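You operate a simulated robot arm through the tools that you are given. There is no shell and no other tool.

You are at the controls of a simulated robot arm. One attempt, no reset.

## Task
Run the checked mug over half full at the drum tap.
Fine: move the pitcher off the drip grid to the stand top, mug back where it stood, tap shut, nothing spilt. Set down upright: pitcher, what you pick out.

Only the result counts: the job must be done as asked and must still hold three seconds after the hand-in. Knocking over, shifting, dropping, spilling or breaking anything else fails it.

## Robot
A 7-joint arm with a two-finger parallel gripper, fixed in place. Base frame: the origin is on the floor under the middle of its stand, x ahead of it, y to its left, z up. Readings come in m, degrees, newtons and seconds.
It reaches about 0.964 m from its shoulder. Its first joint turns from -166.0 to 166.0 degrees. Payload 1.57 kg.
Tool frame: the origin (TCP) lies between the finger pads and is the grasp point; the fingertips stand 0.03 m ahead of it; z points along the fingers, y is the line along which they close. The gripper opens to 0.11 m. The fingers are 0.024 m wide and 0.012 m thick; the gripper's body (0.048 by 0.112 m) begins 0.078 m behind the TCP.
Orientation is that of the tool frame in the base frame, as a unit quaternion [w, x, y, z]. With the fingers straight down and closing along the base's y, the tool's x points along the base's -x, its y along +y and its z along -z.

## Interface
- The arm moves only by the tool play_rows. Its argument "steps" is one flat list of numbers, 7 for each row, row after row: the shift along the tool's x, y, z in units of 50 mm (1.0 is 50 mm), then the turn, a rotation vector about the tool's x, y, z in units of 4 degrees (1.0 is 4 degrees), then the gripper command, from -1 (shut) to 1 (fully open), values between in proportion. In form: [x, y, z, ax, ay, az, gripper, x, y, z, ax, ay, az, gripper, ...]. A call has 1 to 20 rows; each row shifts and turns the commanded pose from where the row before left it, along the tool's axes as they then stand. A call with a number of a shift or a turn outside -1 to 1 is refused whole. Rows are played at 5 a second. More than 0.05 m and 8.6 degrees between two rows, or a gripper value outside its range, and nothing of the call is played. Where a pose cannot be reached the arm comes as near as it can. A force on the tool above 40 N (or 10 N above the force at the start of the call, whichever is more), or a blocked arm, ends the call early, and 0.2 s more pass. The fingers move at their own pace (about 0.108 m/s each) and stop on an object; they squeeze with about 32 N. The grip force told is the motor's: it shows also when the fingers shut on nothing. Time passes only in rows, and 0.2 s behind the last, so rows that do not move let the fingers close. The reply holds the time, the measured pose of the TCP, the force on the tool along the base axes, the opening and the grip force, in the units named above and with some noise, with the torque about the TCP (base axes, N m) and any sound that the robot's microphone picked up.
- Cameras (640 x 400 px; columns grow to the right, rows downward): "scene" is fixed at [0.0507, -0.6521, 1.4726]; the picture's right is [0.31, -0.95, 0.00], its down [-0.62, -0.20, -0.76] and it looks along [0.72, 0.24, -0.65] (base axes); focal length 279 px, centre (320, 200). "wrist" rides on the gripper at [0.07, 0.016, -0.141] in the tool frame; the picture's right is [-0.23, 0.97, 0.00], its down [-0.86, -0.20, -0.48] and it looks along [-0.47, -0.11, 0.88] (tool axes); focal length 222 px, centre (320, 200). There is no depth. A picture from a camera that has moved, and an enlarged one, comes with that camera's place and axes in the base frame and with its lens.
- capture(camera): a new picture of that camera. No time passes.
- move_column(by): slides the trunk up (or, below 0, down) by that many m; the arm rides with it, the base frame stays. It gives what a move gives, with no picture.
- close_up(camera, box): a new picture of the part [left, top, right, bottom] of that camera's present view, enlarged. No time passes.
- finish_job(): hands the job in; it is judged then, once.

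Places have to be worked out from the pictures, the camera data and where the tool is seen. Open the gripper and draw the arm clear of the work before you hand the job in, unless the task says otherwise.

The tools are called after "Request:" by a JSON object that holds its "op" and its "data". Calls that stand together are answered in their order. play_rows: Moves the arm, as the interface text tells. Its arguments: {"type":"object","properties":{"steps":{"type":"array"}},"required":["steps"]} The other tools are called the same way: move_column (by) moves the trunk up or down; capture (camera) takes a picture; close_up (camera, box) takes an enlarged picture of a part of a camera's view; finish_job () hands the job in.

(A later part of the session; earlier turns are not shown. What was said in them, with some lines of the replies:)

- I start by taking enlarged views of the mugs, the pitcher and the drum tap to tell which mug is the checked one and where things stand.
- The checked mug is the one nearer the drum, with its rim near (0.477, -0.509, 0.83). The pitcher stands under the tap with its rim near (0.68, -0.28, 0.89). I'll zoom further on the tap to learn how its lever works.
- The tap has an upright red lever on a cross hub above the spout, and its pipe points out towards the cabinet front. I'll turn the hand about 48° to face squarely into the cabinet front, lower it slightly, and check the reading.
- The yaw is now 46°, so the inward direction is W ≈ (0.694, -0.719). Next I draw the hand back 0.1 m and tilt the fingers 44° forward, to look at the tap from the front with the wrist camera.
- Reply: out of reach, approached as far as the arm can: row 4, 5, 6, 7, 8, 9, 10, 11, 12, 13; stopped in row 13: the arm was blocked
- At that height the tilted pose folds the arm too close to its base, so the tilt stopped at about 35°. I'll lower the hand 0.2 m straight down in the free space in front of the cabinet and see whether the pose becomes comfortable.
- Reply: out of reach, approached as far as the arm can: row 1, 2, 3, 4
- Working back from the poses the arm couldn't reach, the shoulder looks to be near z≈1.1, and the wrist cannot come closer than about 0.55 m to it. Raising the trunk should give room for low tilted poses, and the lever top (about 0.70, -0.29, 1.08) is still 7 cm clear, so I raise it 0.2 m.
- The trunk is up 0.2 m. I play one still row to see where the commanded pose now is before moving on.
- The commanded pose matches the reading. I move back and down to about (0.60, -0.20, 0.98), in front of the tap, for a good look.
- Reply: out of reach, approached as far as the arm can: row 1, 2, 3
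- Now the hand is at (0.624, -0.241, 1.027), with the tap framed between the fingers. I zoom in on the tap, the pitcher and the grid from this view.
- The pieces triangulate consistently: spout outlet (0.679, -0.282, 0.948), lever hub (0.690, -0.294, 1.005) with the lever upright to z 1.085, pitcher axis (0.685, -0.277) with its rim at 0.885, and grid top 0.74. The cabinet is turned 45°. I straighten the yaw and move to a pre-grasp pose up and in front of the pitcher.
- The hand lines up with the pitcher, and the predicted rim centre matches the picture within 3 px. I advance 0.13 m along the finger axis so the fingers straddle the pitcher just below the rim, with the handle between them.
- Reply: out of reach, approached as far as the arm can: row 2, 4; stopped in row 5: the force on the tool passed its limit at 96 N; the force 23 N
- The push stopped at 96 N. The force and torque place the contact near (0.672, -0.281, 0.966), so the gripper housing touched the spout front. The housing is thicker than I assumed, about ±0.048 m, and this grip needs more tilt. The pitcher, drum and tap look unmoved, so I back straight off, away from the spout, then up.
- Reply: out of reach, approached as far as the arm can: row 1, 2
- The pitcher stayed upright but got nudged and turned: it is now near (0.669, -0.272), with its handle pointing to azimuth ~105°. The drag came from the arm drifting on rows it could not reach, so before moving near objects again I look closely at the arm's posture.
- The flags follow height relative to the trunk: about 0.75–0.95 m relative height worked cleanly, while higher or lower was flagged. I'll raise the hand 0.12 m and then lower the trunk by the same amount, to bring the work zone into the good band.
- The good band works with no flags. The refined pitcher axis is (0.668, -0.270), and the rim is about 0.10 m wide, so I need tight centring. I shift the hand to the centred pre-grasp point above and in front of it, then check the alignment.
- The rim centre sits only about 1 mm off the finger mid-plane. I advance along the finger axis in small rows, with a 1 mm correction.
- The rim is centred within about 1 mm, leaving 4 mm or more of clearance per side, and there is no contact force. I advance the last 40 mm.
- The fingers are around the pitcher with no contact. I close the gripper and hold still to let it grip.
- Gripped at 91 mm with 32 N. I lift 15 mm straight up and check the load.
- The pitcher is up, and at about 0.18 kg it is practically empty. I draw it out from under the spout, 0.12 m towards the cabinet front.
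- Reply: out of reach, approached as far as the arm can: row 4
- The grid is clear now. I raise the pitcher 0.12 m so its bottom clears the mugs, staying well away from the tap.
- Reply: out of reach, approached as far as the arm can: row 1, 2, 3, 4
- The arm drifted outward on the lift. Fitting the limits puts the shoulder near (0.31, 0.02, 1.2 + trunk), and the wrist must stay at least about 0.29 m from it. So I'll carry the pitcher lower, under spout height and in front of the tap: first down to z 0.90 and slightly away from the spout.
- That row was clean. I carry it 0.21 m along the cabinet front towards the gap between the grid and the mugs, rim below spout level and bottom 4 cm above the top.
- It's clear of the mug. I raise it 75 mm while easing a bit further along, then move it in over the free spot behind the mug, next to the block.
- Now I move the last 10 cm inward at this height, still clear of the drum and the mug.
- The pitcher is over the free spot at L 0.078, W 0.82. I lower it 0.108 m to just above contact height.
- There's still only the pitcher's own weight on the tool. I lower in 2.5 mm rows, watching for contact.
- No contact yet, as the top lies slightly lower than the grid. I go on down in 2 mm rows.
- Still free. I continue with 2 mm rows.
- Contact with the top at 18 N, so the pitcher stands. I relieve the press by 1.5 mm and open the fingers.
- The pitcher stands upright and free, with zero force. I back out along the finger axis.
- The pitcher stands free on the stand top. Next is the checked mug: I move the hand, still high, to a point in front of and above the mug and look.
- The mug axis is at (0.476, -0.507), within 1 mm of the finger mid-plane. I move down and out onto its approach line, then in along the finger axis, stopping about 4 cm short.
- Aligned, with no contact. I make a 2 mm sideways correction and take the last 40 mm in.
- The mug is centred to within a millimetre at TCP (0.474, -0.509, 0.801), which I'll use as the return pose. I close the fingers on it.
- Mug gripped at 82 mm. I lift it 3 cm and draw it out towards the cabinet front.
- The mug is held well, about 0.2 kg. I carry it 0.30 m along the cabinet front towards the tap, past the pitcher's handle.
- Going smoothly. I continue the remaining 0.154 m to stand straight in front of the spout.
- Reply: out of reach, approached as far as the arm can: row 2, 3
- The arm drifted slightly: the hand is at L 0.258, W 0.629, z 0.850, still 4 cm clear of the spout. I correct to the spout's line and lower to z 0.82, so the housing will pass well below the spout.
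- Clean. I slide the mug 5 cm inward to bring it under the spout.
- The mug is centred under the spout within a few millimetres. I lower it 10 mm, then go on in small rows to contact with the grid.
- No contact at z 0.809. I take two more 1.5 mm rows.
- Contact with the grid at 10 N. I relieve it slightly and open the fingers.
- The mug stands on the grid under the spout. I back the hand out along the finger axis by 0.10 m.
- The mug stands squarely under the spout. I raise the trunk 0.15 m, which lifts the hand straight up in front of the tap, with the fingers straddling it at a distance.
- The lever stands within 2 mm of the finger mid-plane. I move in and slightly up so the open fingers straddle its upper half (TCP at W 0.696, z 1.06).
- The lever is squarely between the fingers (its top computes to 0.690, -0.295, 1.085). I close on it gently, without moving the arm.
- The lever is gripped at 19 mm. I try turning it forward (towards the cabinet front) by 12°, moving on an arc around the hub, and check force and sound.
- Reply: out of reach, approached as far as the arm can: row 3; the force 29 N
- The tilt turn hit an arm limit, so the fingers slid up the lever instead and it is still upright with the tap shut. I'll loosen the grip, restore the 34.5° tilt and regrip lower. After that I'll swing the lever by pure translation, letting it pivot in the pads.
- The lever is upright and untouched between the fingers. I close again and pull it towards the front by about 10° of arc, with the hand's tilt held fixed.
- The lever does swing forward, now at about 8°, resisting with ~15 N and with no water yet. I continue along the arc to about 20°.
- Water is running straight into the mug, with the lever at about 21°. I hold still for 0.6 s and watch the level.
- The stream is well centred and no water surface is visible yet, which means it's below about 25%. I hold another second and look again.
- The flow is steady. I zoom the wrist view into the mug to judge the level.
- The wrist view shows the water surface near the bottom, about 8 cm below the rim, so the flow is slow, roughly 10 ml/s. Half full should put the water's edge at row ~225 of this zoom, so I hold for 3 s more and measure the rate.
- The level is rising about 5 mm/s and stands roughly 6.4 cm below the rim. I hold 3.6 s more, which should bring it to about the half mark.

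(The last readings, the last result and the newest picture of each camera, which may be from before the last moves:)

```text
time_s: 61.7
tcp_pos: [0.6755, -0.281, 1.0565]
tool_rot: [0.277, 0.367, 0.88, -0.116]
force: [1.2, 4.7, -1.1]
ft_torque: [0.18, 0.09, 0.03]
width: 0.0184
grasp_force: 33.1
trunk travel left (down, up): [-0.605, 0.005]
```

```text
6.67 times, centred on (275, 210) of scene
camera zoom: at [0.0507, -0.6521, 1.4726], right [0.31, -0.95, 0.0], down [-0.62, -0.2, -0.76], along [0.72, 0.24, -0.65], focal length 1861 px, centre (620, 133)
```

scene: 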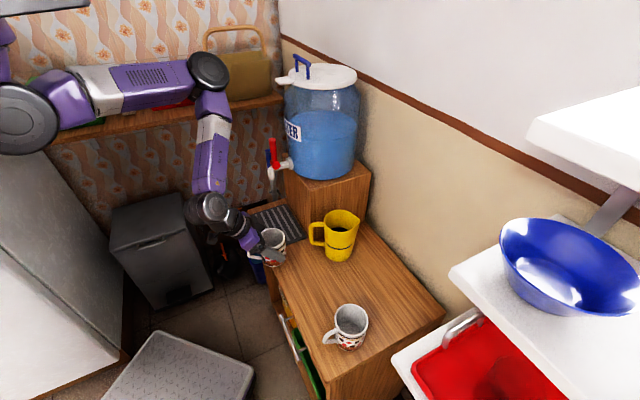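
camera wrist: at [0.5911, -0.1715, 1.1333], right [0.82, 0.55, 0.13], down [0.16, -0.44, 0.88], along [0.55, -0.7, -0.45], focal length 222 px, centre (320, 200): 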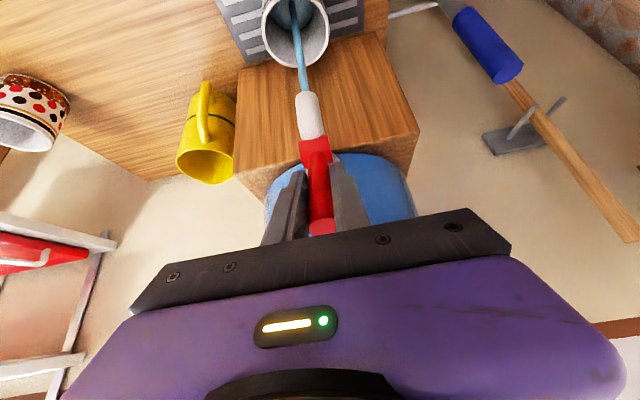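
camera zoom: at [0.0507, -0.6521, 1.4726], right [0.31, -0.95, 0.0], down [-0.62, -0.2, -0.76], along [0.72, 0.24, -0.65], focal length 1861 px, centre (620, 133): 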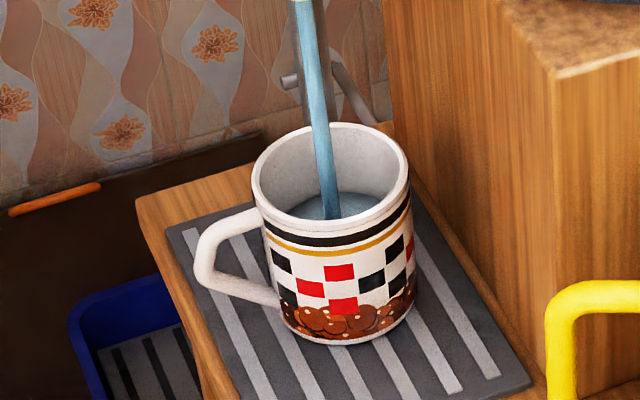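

It's at about half now, 4.5 cm below the rim, rising 5.4 mm/s. I hold 2.4 s more to reach roughly 65%, then close right after in the same call by pushing the lever back upright.

Request:
{"op": "play_rows", "data": {"steps": [0, 0, 0, 0, 0, 0, -1, 0, 0, 0, 0, 0, 0, -1, 0, 0, 0, 0, 0, 0, -1, 0, 0, 0, 0, 0, 0, -1, 0, 0, 0, 0, 0, 0, -1, 0, 0, 0, 0, 0, 0, -1, 0, 0, 0, 0, 0, 0, -1, 0, 0, 0, 0, 0, 0, -1, 0, 0, 0, 0, 0, 0, -1, 0, 0, 0, 0, 0, 0, -1, 0, 0, 0, 0, 0, 0, -1, -0.125, 0, 0.062, 0, 0, 0, -1, -0.125, 0, 0.066, 0, 0, 0, -1, -0.125, 0, 0.07, 0, 0, 0, -1, 0, 0, 0, 0, 0, 0, -1]}}

Request:
{"op": "close_up", "data": {"camera": "scene", "box": [200, 110, 320, 230]}}

Request:
{"op": "close_up", "data": {"camera": "wrist", "box": [250, 0, 340, 80]}}

```text
time_s: 64.9
tcp_pos: [0.691, -0.2952, 1.0594]
tool_rot: [0.277, 0.367, 0.88, -0.115]
force: [-6.9, 11.8, -10.5]
ft_torque: [0.5, 0.5, 0.01]
width: 0.0189
grasp_force: 33.5
trunk travel left (down, up): [-0.605, 0.005]
```

```text
3.33 times, centred on (260, 170) of scene
camera zoom: at [0.0507, -0.6521, 1.4726], right [0.31, -0.95, 0.0], down [-0.62, -0.2, -0.76], along [0.72, 0.24, -0.65], focal length 930 px, centre (520, 300)
```

zoom: 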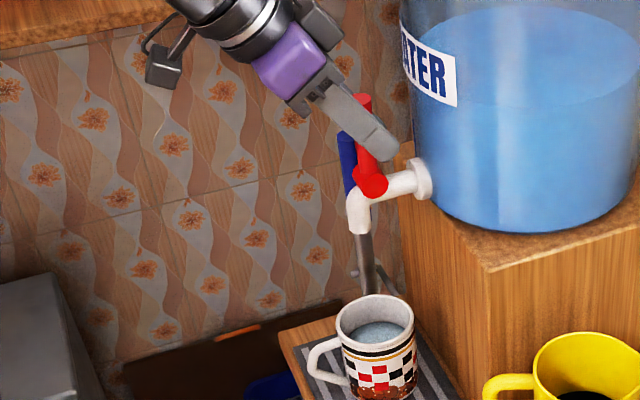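

```text
5.00 times, centred on (295, 40) of wrist
camera zoom: at [0.6057, -0.1861, 1.1349], right [0.82, 0.55, 0.13], down [0.16, -0.44, 0.88], along [0.55, -0.7, -0.45], focal length 1111 px, centre (445, 1000)
```

zoom: 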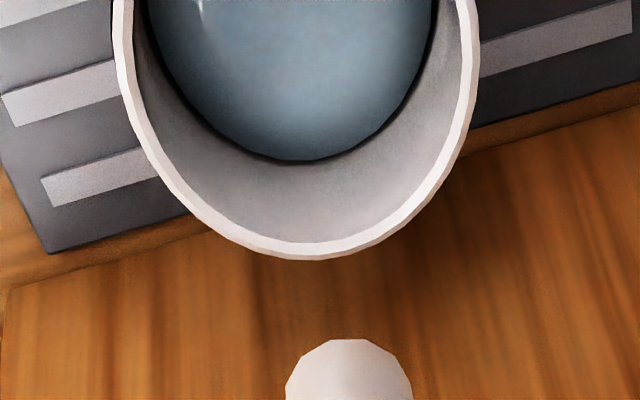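

The stream has stopped and the lever is back upright. I zoom in to measure the level before deciding whether to top up.

Request:
{"op": "close_up", "data": {"camera": "scene", "box": [255, 185, 295, 225]}}

Request:
{"op": "close_up", "data": {"camera": "scene", "box": [255, 130, 295, 200]}}

```text
10.00 times, centred on (275, 205) of scene
camera zoom: at [0.0507, -0.6521, 1.4726], right [0.31, -0.95, 0.0], down [-0.62, -0.2, -0.76], along [0.72, 0.24, -0.65], focal length 2792 px, centre (770, 150)
```

zoom: 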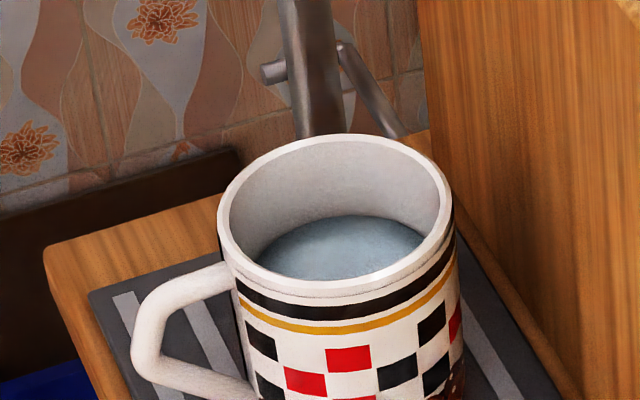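

```text
5.71 times, centred on (275, 165) of scene
camera zoom: at [0.0507, -0.6521, 1.4726], right [0.31, -0.95, 0.0], down [-0.62, -0.2, -0.76], along [0.72, 0.24, -0.65], focal length 1595 px, centre (577, 400)
```

zoom: 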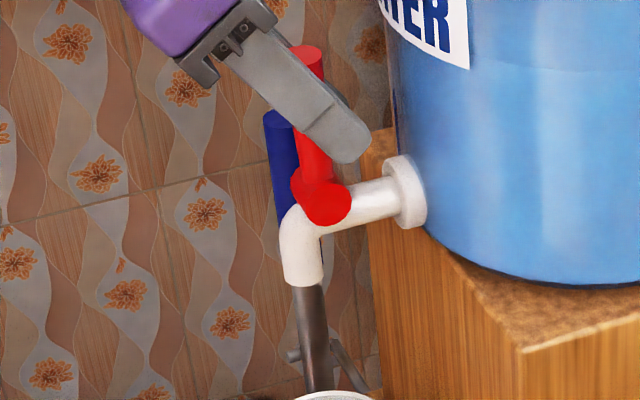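

The level is about 3.3 cm below the rim, with water depth around 5.2 of 8.6 cm, so roughly 60% full: over half with safe freeboard. The tap shows no stream and the lever is upright, so I release the lever by opening the fingers.

Request:
{"op": "play_rows", "data": {"steps": [0, 0, 0, 0, 0, 0, -0.5, 0, 0, 0, 0, 0, 0, 1, 0, 0, 0, 0, 0, 0, 1, 0, 0, 0, 0, 0, 0, 1]}}

Request:
{"op": "close_up", "data": {"camera": "scene", "box": [200, 110, 320, 230]}}

Request:
{"op": "capture", "data": {"camera": "wrist"}}

```text
time_s: 65.9
tcp_pos: [0.6916, -0.2948, 1.0587]
tool_rot: [0.278, 0.367, 0.88, -0.116]
force: [0.0, 0.0, -0.1]
ft_torque: [0.01, -0.02, 0.02]
width: 0.11
grasp_force: 0.0
trunk travel left (down, up): [-0.605, 0.005]
```

```text
3.33 times, centred on (260, 170) of scene
camera zoom: at [0.0507, -0.6521, 1.4726], right [0.31, -0.95, 0.0], down [-0.62, -0.2, -0.76], along [0.72, 0.24, -0.65], focal length 930 px, centre (520, 300)
```

zoom: 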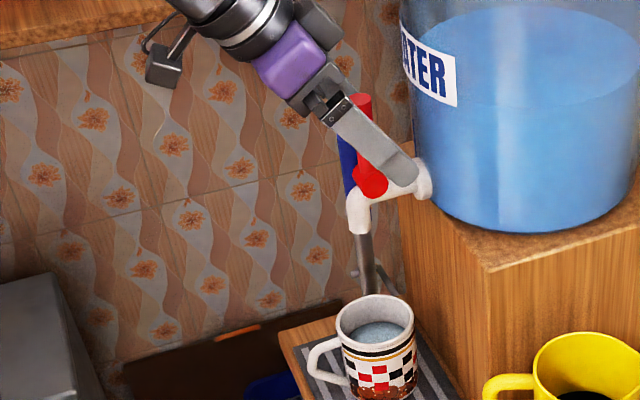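

```text
taken
camera wrist: at [0.6058, -0.1863, 1.1355], right [0.82, 0.55, 0.13], down [0.16, -0.44, 0.88], along [0.55, -0.71, -0.45], focal length 222 px, centre (320, 200)
```

wrist: 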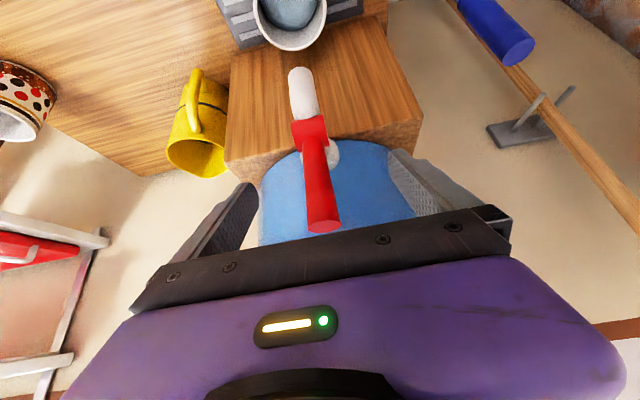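

The lever is upright exactly as at the start, and the tap is dry. I draw the hand back from the lever the way it came in.

Request:
{"op": "play_rows", "data": {"steps": [0.346, 0, -0.1375, 0, 0, 0, 1, 0.346, 0, -0.1375, 0, 0, 0, 1, 0.346, 0, -0.1375, 0, 0, 0, 1, 0.346, 0, -0.1375, 0, 0, 0, 1, 0, 0, 0, 0, 0, 0, 1]}}

Request:
{"op": "close_up", "data": {"camera": "scene", "box": [200, 110, 320, 230]}}

```text
time_s: 67.1
tcp_pos: [0.6389, -0.2442, 1.0422]
tool_rot: [0.278, 0.367, 0.88, -0.115]
force: [-0.7, -0.7, 0.7]
ft_torque: [-0.03, -0.02, 0.0]
width: 0.1099
grasp_force: 0.1
trunk travel left (down, up): [-0.605, 0.005]
```

```text
3.33 times, centred on (260, 170) of scene
camera zoom: at [0.0507, -0.6521, 1.4726], right [0.31, -0.95, 0.0], down [-0.62, -0.2, -0.76], along [0.72, 0.24, -0.65], focal length 930 px, centre (520, 300)
```

zoom: 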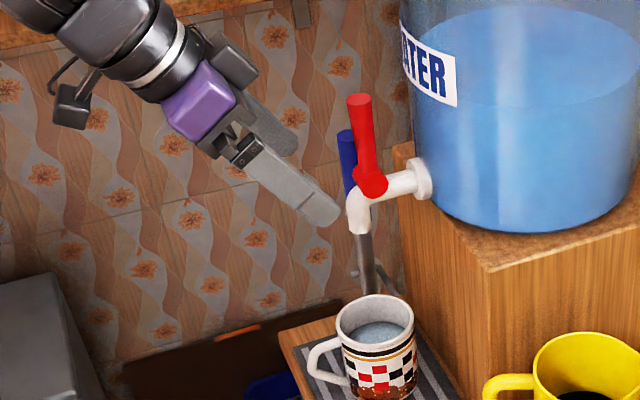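

The tap is intact and shut. I lower the trunk by the same 0.15 m to bring the hand back in front of the mug.

Request:
{"op": "move_column", "data": {"by": -0.15}}

Request:
{"op": "capture", "data": {"camera": "wrist"}}

Request:
{"op": "close_up", "data": {"camera": "scene", "box": [220, 130, 320, 250]}}

```text
time_s: 68.9
tcp_pos: [0.6378, -0.2446, 0.8916]
tool_rot: [0.278, 0.367, 0.88, -0.116]
force: [0.5, 0.3, -0.2]
ft_torque: [0.01, 0.01, -0.01]
width: 0.1102
grasp_force: 0.1
trunk travel left (down, up): [-0.455, 0.155]
```

```text
taken
camera wrist: at [0.5538, -0.136, 0.9686], right [0.82, 0.55, 0.13], down [0.16, -0.44, 0.88], along [0.55, -0.71, -0.45], focal length 222 px, centre (320, 200)
```

wrist: 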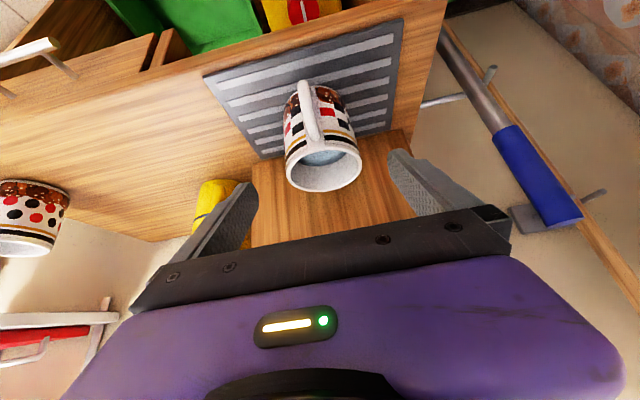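

```text
3.33 times, centred on (270, 190) of scene
camera zoom: at [0.0507, -0.6521, 1.4726], right [0.31, -0.95, 0.0], down [-0.62, -0.2, -0.76], along [0.72, 0.24, -0.65], focal length 930 px, centre (487, 233)
```

zoom: 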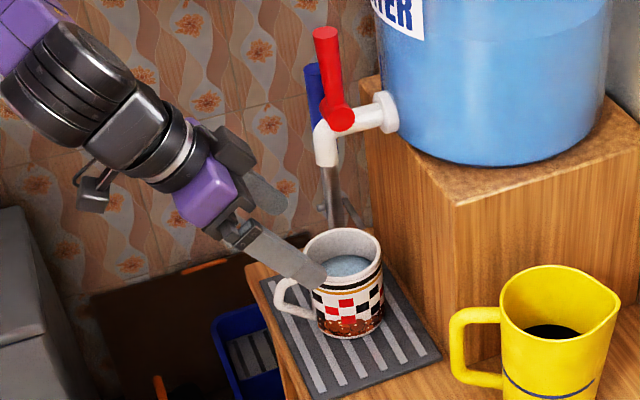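

The mug sits aligned with the fingers, within 1 mm. I advance 0.10 m along the finger axis to straddle it again.

Request:
{"op": "play_rows", "data": {"steps": [0.0085, 0.01, 0.5, 0, 0, 0, 1, 0.0085, 0.01, 0.5, 0, 0, 0, 1, 0.0085, 0, 0.5, 0, 0, 0, 1, 0.0085, 0, 0.5, 0, 0, 0, 1, 0, 0, 0, 0, 0, 0, 1]}}

Request:
{"op": "capture", "data": {"camera": "wrist"}}

```text
time_s: 70.1
tcp_pos: [0.6794, -0.2833, 0.8073]
tool_rot: [0.278, 0.367, 0.88, -0.116]
force: [0.0, 0.4, 0.9]
ft_torque: [0.0, 0.03, 0.02]
width: 0.1102
grasp_force: 0.0
trunk travel left (down, up): [-0.455, 0.155]
```

```text
taken
camera wrist: at [0.5946, -0.1748, 0.884], right [0.82, 0.55, 0.13], down [0.16, -0.44, 0.88], along [0.55, -0.71, -0.45], focal length 222 px, centre (320, 200)
```

wrist: 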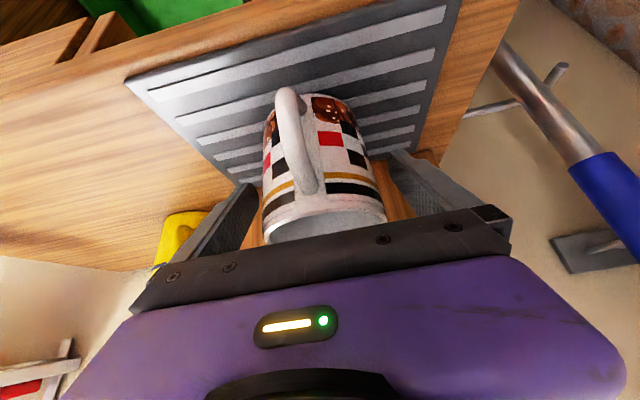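

In place with no contact. I close the fingers gently on the mug.

Request:
{"op": "play_rows", "data": {"steps": [0, 0, 0, 0, 0, 0, 0.7, 0, 0, 0, 0, 0, 0, 0.55, 0, 0, 0, 0, 0, 0, -1, 0, 0, 0, 0, 0, 0, -1, 0, 0, 0, 0, 0, 0, -1]}}

Request:
{"op": "close_up", "data": {"camera": "scene", "box": [220, 130, 320, 250]}}

```text
time_s: 71.3
tcp_pos: [0.679, -0.2839, 0.807]
tool_rot: [0.277, 0.367, 0.88, -0.116]
force: [-0.4, -1.8, 0.4]
ft_torque: [-0.01, -0.03, -0.02]
width: 0.0822
grasp_force: 31.1
trunk travel left (down, up): [-0.455, 0.155]
```

```text
3.33 times, centred on (270, 190) of scene
camera zoom: at [0.0507, -0.6521, 1.4726], right [0.31, -0.95, 0.0], down [-0.62, -0.2, -0.76], along [0.72, 0.24, -0.65], focal length 930 px, centre (487, 233)
```

zoom: 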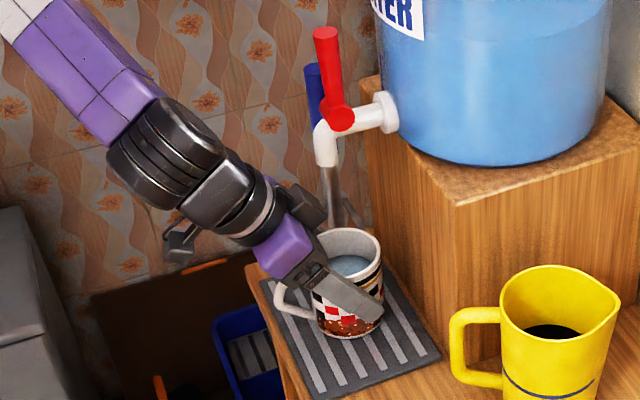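

Gripped at 82 mm. I lift it 13 mm slowly.

Request:
{"op": "play_rows", "data": {"steps": [-0.05, 0, -0.07, 0, 0, 0, -1, -0.05, 0, -0.071, 0, 0, 0, -1, -0.05, 0, -0.072, 0, 0, 0, -1, 0, 0, 0, 0, 0, 0, -1]}}

```text
time_s: 72.3
tcp_pos: [0.679, -0.2824, 0.8222]
tool_rot: [0.277, 0.368, 0.88, -0.117]
force: [0.8, 0.1, -3.8]
ft_torque: [-0.01, -0.02, -0.03]
width: 0.0821
grasp_force: 31.7
trunk travel left (down, up): [-0.455, 0.155]
```

Lifted. The weight grew by about 1.8 N, roughly 190 ml of water. I draw the mug out from under the spout 7 cm at gentle speed.

Request:
{"op": "play_rows", "data": {"steps": [0.115, 0, -0.08, 0, 0, 0, -1, 0.229, 0, -0.161, 0, 0, 0, -1, 0.229, 0, -0.161, 0, 0, 0, -1, 0.229, 0, -0.161, 0, 0, 0, -1, 0.229, 0, -0.161, 0, 0, 0, -1, 0.115, 0, -0.08, 0, 0, 0, -1, 0, 0, 0, 0, 0, 0, -1]}}

Request:
{"op": "close_up", "data": {"camera": "scene", "box": [200, 130, 320, 250]}}

```text
time_s: 73.9
tcp_pos: [0.6372, -0.2361, 0.8317]
tool_rot: [0.277, 0.367, 0.88, -0.115]
force: [0.3, 0.0, -3.8]
ft_torque: [0.0, -0.03, 0.02]
width: 0.0819
grasp_force: 32.2
out of reach, approached as far as the arm can: row 5
trunk travel left (down, up): [-0.455, 0.155]
```

```text
3.33 times, centred on (260, 190) of scene
camera zoom: at [0.0507, -0.6521, 1.4726], right [0.31, -0.95, 0.0], down [-0.62, -0.2, -0.76], along [0.72, 0.24, -0.65], focal length 930 px, centre (520, 233)
```

zoom: 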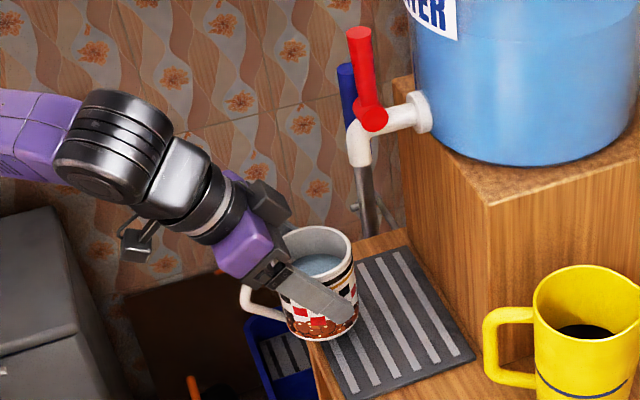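

A 1 cm upward drift there, but the mug is level, the water is in it and it is clear of the spout. I rise to z 0.90, the band that carried the pitcher cleanly, easing slightly outward.

Request:
{"op": "play_rows", "data": {"steps": [-0.06, 0, -0.17, 0, 0, 0, -1, -0.113, 0, -0.336, 0, 0, 0, -1, -0.113, 0, -0.336, 0, 0, 0, -1, -0.113, 0, -0.336, 0, 0, 0, -1, -0.06, 0, -0.17, 0, 0, 0, -1, 0, 0, 0, 0, 0, 0, -1]}}

Request:
{"op": "close_up", "data": {"camera": "scene", "box": [200, 130, 320, 250]}}

```text
time_s: 75.3
tcp_pos: [0.6247, -0.221, 0.8991]
tool_rot: [0.277, 0.367, 0.88, -0.115]
force: [-0.7, 0.4, -4.3]
ft_torque: [0.01, -0.01, 0.01]
width: 0.0823
grasp_force: 31.9
trunk travel left (down, up): [-0.455, 0.155]
```

```text
3.33 times, centred on (260, 190) of scene
camera zoom: at [0.0507, -0.6521, 1.4726], right [0.31, -0.95, 0.0], down [-0.62, -0.2, -0.76], along [0.72, 0.24, -0.65], focal length 930 px, centre (520, 233)
```

zoom: 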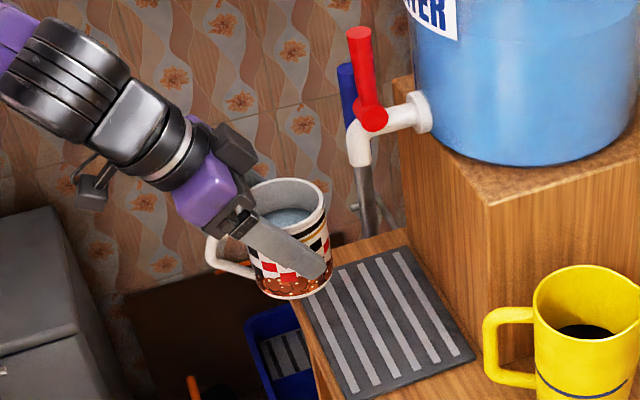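

Level and clean. I carry the mug along the cabinet front towards its place, with gentle starts and stops; first leg 0.14 m.

Request:
{"op": "play_rows", "data": {"steps": [0, -0.2, 0, 0, 0, 0, -1, 0, -0.4, 0, 0, 0, 0, -1, 0, -0.4, 0, 0, 0, 0, -1, 0, -0.4, 0, 0, 0, 0, -1, 0, -0.4, 0, 0, 0, 0, -1, 0, -0.4, 0, 0, 0, 0, -1, 0, -0.4, 0, 0, 0, 0, -1, 0, -0.2, 0, 0, 0, 0, -1]}}

Request:
{"op": "capture", "data": {"camera": "scene"}}

```text
time_s: 77.1
tcp_pos: [0.5245, -0.3192, 0.9007]
tool_rot: [0.277, 0.367, 0.881, -0.114]
force: [-0.4, 0.3, -3.7]
ft_torque: [0.0, 0.03, -0.01]
width: 0.0822
grasp_force: 31.6
trunk travel left (down, up): [-0.455, 0.155]
```

```text
taken
```

scene: 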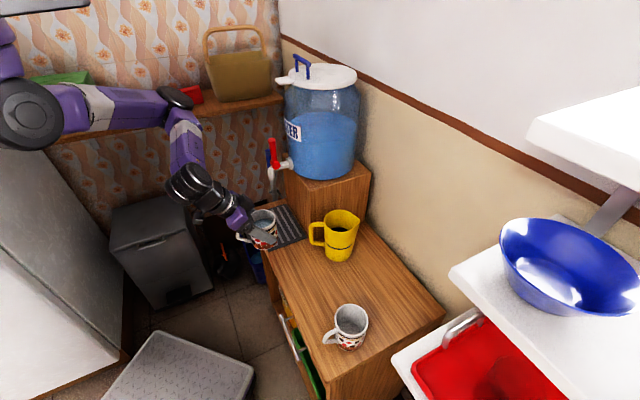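

Still clean. Second leg: 0.17 m further along, to stand in front of the mug's original place.

Request:
{"op": "play_rows", "data": {"steps": [0, -0.2, 0, 0, 0, 0, -1, 0, -0.4, 0, 0, 0, 0, -1, 0, -0.4, 0, 0, 0, 0, -1, 0, -0.4, 0, 0, 0, 0, -1, 0, -0.4, 0, 0, 0, 0, -1, 0, -0.4, 0, 0, 0, 0, -1, 0, -0.4, 0, 0, 0, 0, -1, 0, -0.4, 0, 0, 0, 0, -1, 0, -0.25, 0, 0, 0, 0, -1, 0, -0.14, 0, 0, 0, 0, -1]}}

Request:
{"op": "capture", "data": {"camera": "scene"}}

```text
time_s: 79.3
tcp_pos: [0.404, -0.4394, 0.8994]
tool_rot: [0.277, 0.368, 0.88, -0.116]
force: [0.5, 0.4, -4.9]
ft_torque: [-0.04, -0.02, 0.02]
width: 0.0823
grasp_force: 32.0
trunk travel left (down, up): [-0.455, 0.155]
```

```text
taken
```

scene: 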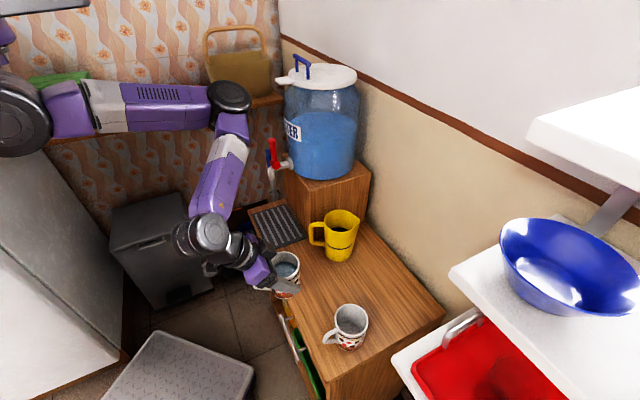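

The hand is in line with the mug's original place. I move in and down diagonally to 3 cm above its standing height.

Request:
{"op": "play_rows", "data": {"steps": [-0.06, 0, 0.16, 0, 0, 0, -1, -0.116, 0.005, 0.323, 0, 0, 0, -1, -0.116, 0.005, 0.323, 0, 0, 0, -1, -0.116, 0.005, 0.323, 0, 0, 0, -1, -0.116, 0.005, 0.323, 0, 0, 0, -1, -0.116, 0.004, 0.323, 0, 0, 0, -1, -0.11, 0, 0.323, 0, 0, 0, -1, -0.06, 0, 0.165, 0, 0, 0, -1, 0, 0, 0, 0, 0, 0, -1]}}

Request:
{"op": "close_up", "data": {"camera": "scene", "box": [270, 220, 390, 340]}}

```text
time_s: 81.3
tcp_pos: [0.4728, -0.5079, 0.8293]
tool_rot: [0.277, 0.367, 0.881, -0.114]
force: [-0.6, 0.1, -4.0]
ft_torque: [-0.04, -0.03, 0.0]
width: 0.0821
grasp_force: 31.6
trunk travel left (down, up): [-0.455, 0.155]
```

```text
3.33 times, centred on (330, 280) of scene
camera zoom: at [0.0507, -0.6521, 1.4726], right [0.31, -0.95, 0.0], down [-0.62, -0.2, -0.76], along [0.72, 0.24, -0.65], focal length 930 px, centre (287, -67)
```

zoom: 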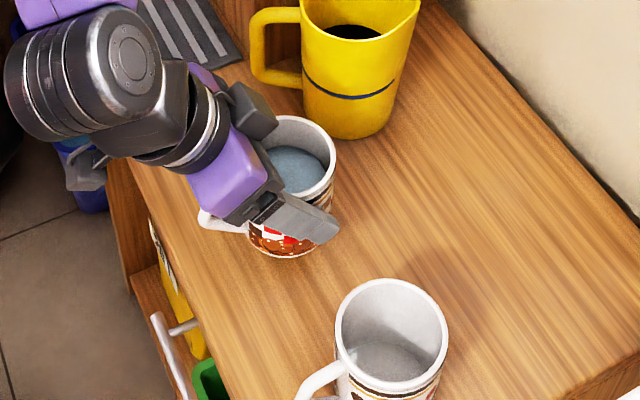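

The level is unspilt. I lower 24 mm to just above the top.

Request:
{"op": "play_rows", "data": {"steps": [0.09, 0, 0.131, 0, 0, 0, -1, 0.09, 0, 0.131, 0, 0, 0, -1, 0.09, 0, 0.131, 0, 0, 0, -1, 0, 0, 0, 0, 0, 0, -1]}}

```text
time_s: 82.3
tcp_pos: [0.4741, -0.5085, 0.8058]
tool_rot: [0.277, 0.367, 0.88, -0.115]
force: [0.4, -0.8, -5.2]
ft_torque: [-0.03, -0.02, -0.01]
width: 0.0821
grasp_force: 32.6
trunk travel left (down, up): [-0.455, 0.155]
```

No contact yet at z 0.806. I continue in 1.5 mm rows.

Request:
{"op": "play_rows", "data": {"steps": [0.017, 0, 0.025, 0, 0, 0, -1, 0.017, 0, 0.025, 0, 0, 0, -1, 0, 0, 0, 0, 0, 0, -1]}}

```text
time_s: 83.1
tcp_pos: [0.4742, -0.5084, 0.8023]
tool_rot: [0.277, 0.367, 0.881, -0.114]
force: [-0.8, 0.6, -0.8]
ft_torque: [-0.01, 0.01, -0.02]
width: 0.0822
grasp_force: 32.2
trunk travel left (down, up): [-0.455, 0.155]
```

The weight is starting to come off, so it's touching the top. One more millimetre to seat it.

Request:
{"op": "play_rows", "data": {"steps": [0.0115, 0, 0.0164, 0, 0, 0, -1, 0, 0, 0, 0, 0, 0, -1]}}

```text
time_s: 83.7
tcp_pos: [0.474, -0.5087, 0.8018]
tool_rot: [0.279, 0.367, 0.88, -0.116]
force: [1.9, 6.0, 15.7]
ft_torque: [0.52, 0.41, -0.14]
width: 0.082
grasp_force: 31.7
trunk travel left (down, up): [-0.455, 0.155]
```

Seated firmly, pressing 16 N. I relieve it by about a millimetre and open the fingers slowly.

Request:
{"op": "play_rows", "data": {"steps": [-0.01, 0, -0.0145, 0, 0, 0, -1, 0, 0, 0, 0, 0, 0, -1, 0, 0, 0, 0, 0, 0, 0.55, 0, 0, 0, 0, 0, 0, 0.8, 0, 0, 0, 0, 0, 0, 1, 0, 0, 0, 0, 0, 0, 1]}}

Request:
{"op": "close_up", "data": {"camera": "scene", "box": [270, 220, 390, 340]}}

Request:
{"op": "capture", "data": {"camera": "wrist"}}

```text
time_s: 85.1
tcp_pos: [0.4737, -0.5084, 0.8022]
tool_rot: [0.277, 0.368, 0.88, -0.115]
force: [-0.1, 0.6, -0.5]
ft_torque: [-0.01, -0.02, -0.02]
width: 0.1099
grasp_force: 0.1
trunk travel left (down, up): [-0.455, 0.155]
```

```text
3.33 times, centred on (330, 280) of scene
camera zoom: at [0.0507, -0.6521, 1.4726], right [0.31, -0.95, 0.0], down [-0.62, -0.2, -0.76], along [0.72, 0.24, -0.65], focal length 930 px, centre (287, -67)
```

zoom: 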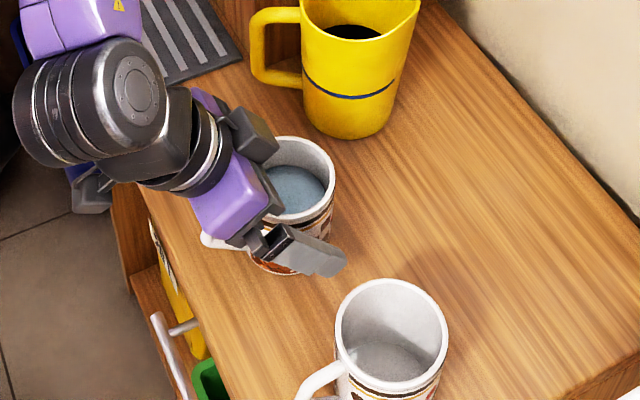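

```text
taken
camera wrist: at [0.3886, -0.3997, 0.8783], right [0.82, 0.55, 0.13], down [0.16, -0.44, 0.88], along [0.55, -0.71, -0.45], focal length 222 px, centre (320, 200)
```

wrist: 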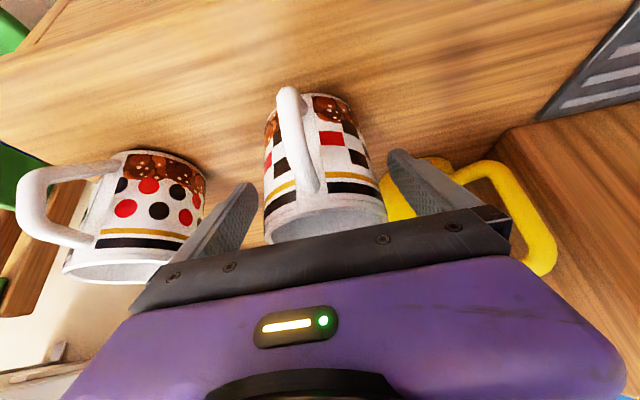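

The mug stands just where it did, in the same view as before pick-up. I back out along the finger axis.

Request:
{"op": "play_rows", "data": {"steps": [0, 0, -0.2, 0, 0, 0, 1, 0, 0, -0.4, 0, 0, 0, 1, 0, 0, -0.6, 0, 0, 0, 1, 0, 0, -0.8, 0, 0, 0, 1, 0, 0, -0.8, 0, 0, 0, 1, 0, 0, -0.8, 0, 0, 0, 1]}}

Request:
{"op": "capture", "data": {"camera": "scene"}}

Request:
{"op": "close_up", "data": {"camera": "scene", "box": [280, 240, 400, 360]}}

```text
time_s: 86.5
tcp_pos: [0.4018, -0.4352, 0.948]
tool_rot: [0.278, 0.367, 0.88, -0.115]
force: [0.4, 0.6, -0.2]
ft_torque: [-0.02, 0.02, 0.04]
width: 0.11
grasp_force: 0.1
trunk travel left (down, up): [-0.455, 0.155]
```

```text
taken
```

scene: 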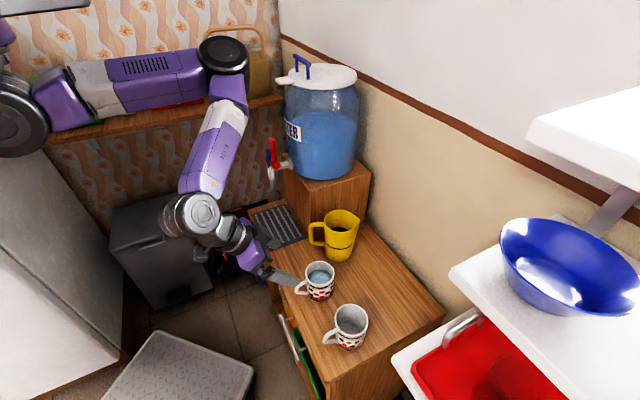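

```text
3.33 times, centred on (340, 300) of scene
camera zoom: at [0.0507, -0.6521, 1.4726], right [0.31, -0.95, 0.0], down [-0.62, -0.2, -0.76], along [0.72, 0.24, -0.65], focal length 930 px, centre (253, -133)
```

zoom: 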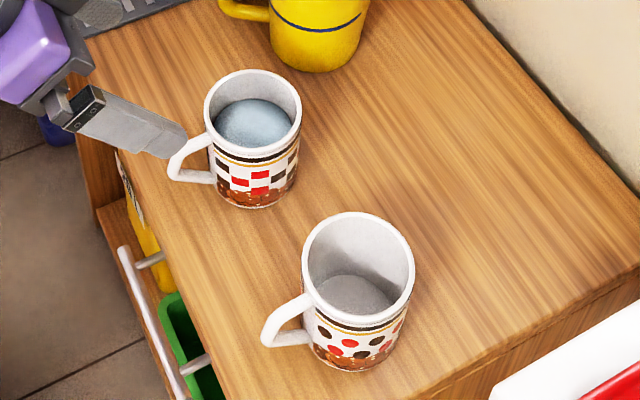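

The mug is back in place within a pixel or two of its first picture, about 60% full, and the other mug is untouched. I raise the trunk 0.15 m to lift the arm clear of the work, then make a final check.

Request:
{"op": "move_column", "data": {"by": 0.15}}

Request:
{"op": "capture", "data": {"camera": "scene"}}

Request:
{"op": "close_up", "data": {"camera": "scene", "box": [230, 120, 390, 280]}}

Request:
{"op": "capture", "data": {"camera": "wrist"}}

```text
time_s: 88.2
tcp_pos: [0.4027, -0.4349, 1.0994]
tool_rot: [0.278, 0.367, 0.88, -0.116]
force: [0.6, 0.2, -0.7]
ft_torque: [0.03, -0.03, -0.02]
width: 0.1103
grasp_force: 0.1
trunk travel left (down, up): [-0.605, 0.005]
```

```text
taken
```

scene: 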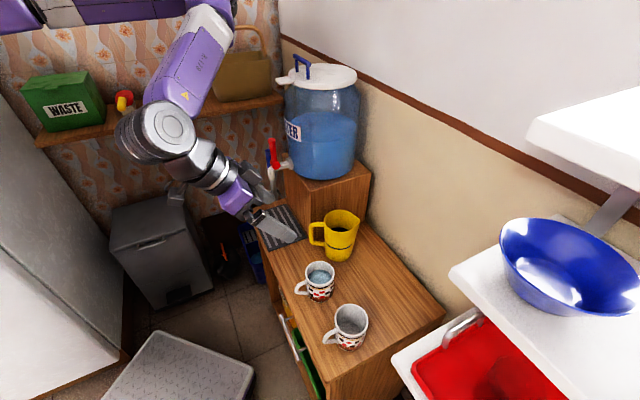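

```text
2.50 times, centred on (310, 200) of scene
camera zoom: at [0.0507, -0.6521, 1.4726], right [0.31, -0.95, 0.0], down [-0.62, -0.2, -0.76], along [0.72, 0.24, -0.65], focal length 698 px, centre (345, 200)
```

zoom: 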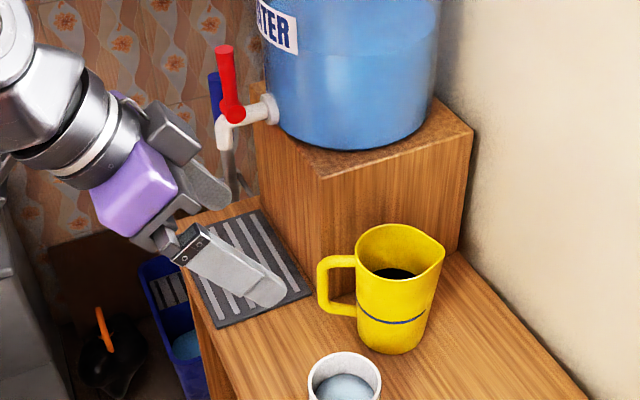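

```text
taken
camera wrist: at [0.3169, -0.3265, 1.1754], right [0.82, 0.55, 0.13], down [0.16, -0.44, 0.88], along [0.55, -0.71, -0.45], focal length 222 px, centre (320, 200)
```

wrist: 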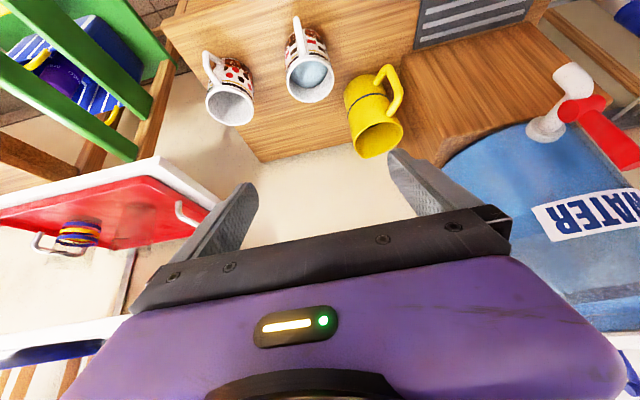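

Everything checks out:
- The pitcher is upright on the stand top, off the grid.
- The checked mug is back where it stood, about 60% full.
- The lever is upright with no stream.
- The grid is dry and unmoved, and the other mug is untouched.

The gripper is open and clear, so I hand the job in.

Request:
{"op": "finish_job", "data": {}}

```text
The job is handed in.
```

The job is handed in; I have not had the verdict back.

- **Checked mug:** filled at the drum tap to about 60% by my estimate from the pictures. It is back where it first stood, upright.
- **Pitcher:** off the drip grid and upright on the stand top, which I took to be the cabinet top, behind the checked mug. It was practically empty.
- **Tap:** shut, with the lever upright as at the start and no stream. The pictures show no water on the grid or the stand top.
- **Other things:** the second mug, the grid and the drum look unmoved.

Two things went wrong along the way:

- **Spout contact:** on my first try at the pitcher, the gripper housing pressed against the spout with 96 N. The tap showed no damage and worked normally afterwards.
- **Pitcher nudged:** backing off from that contact shifted and turned the pitcher about 2 cm on the grid. It stayed upright.
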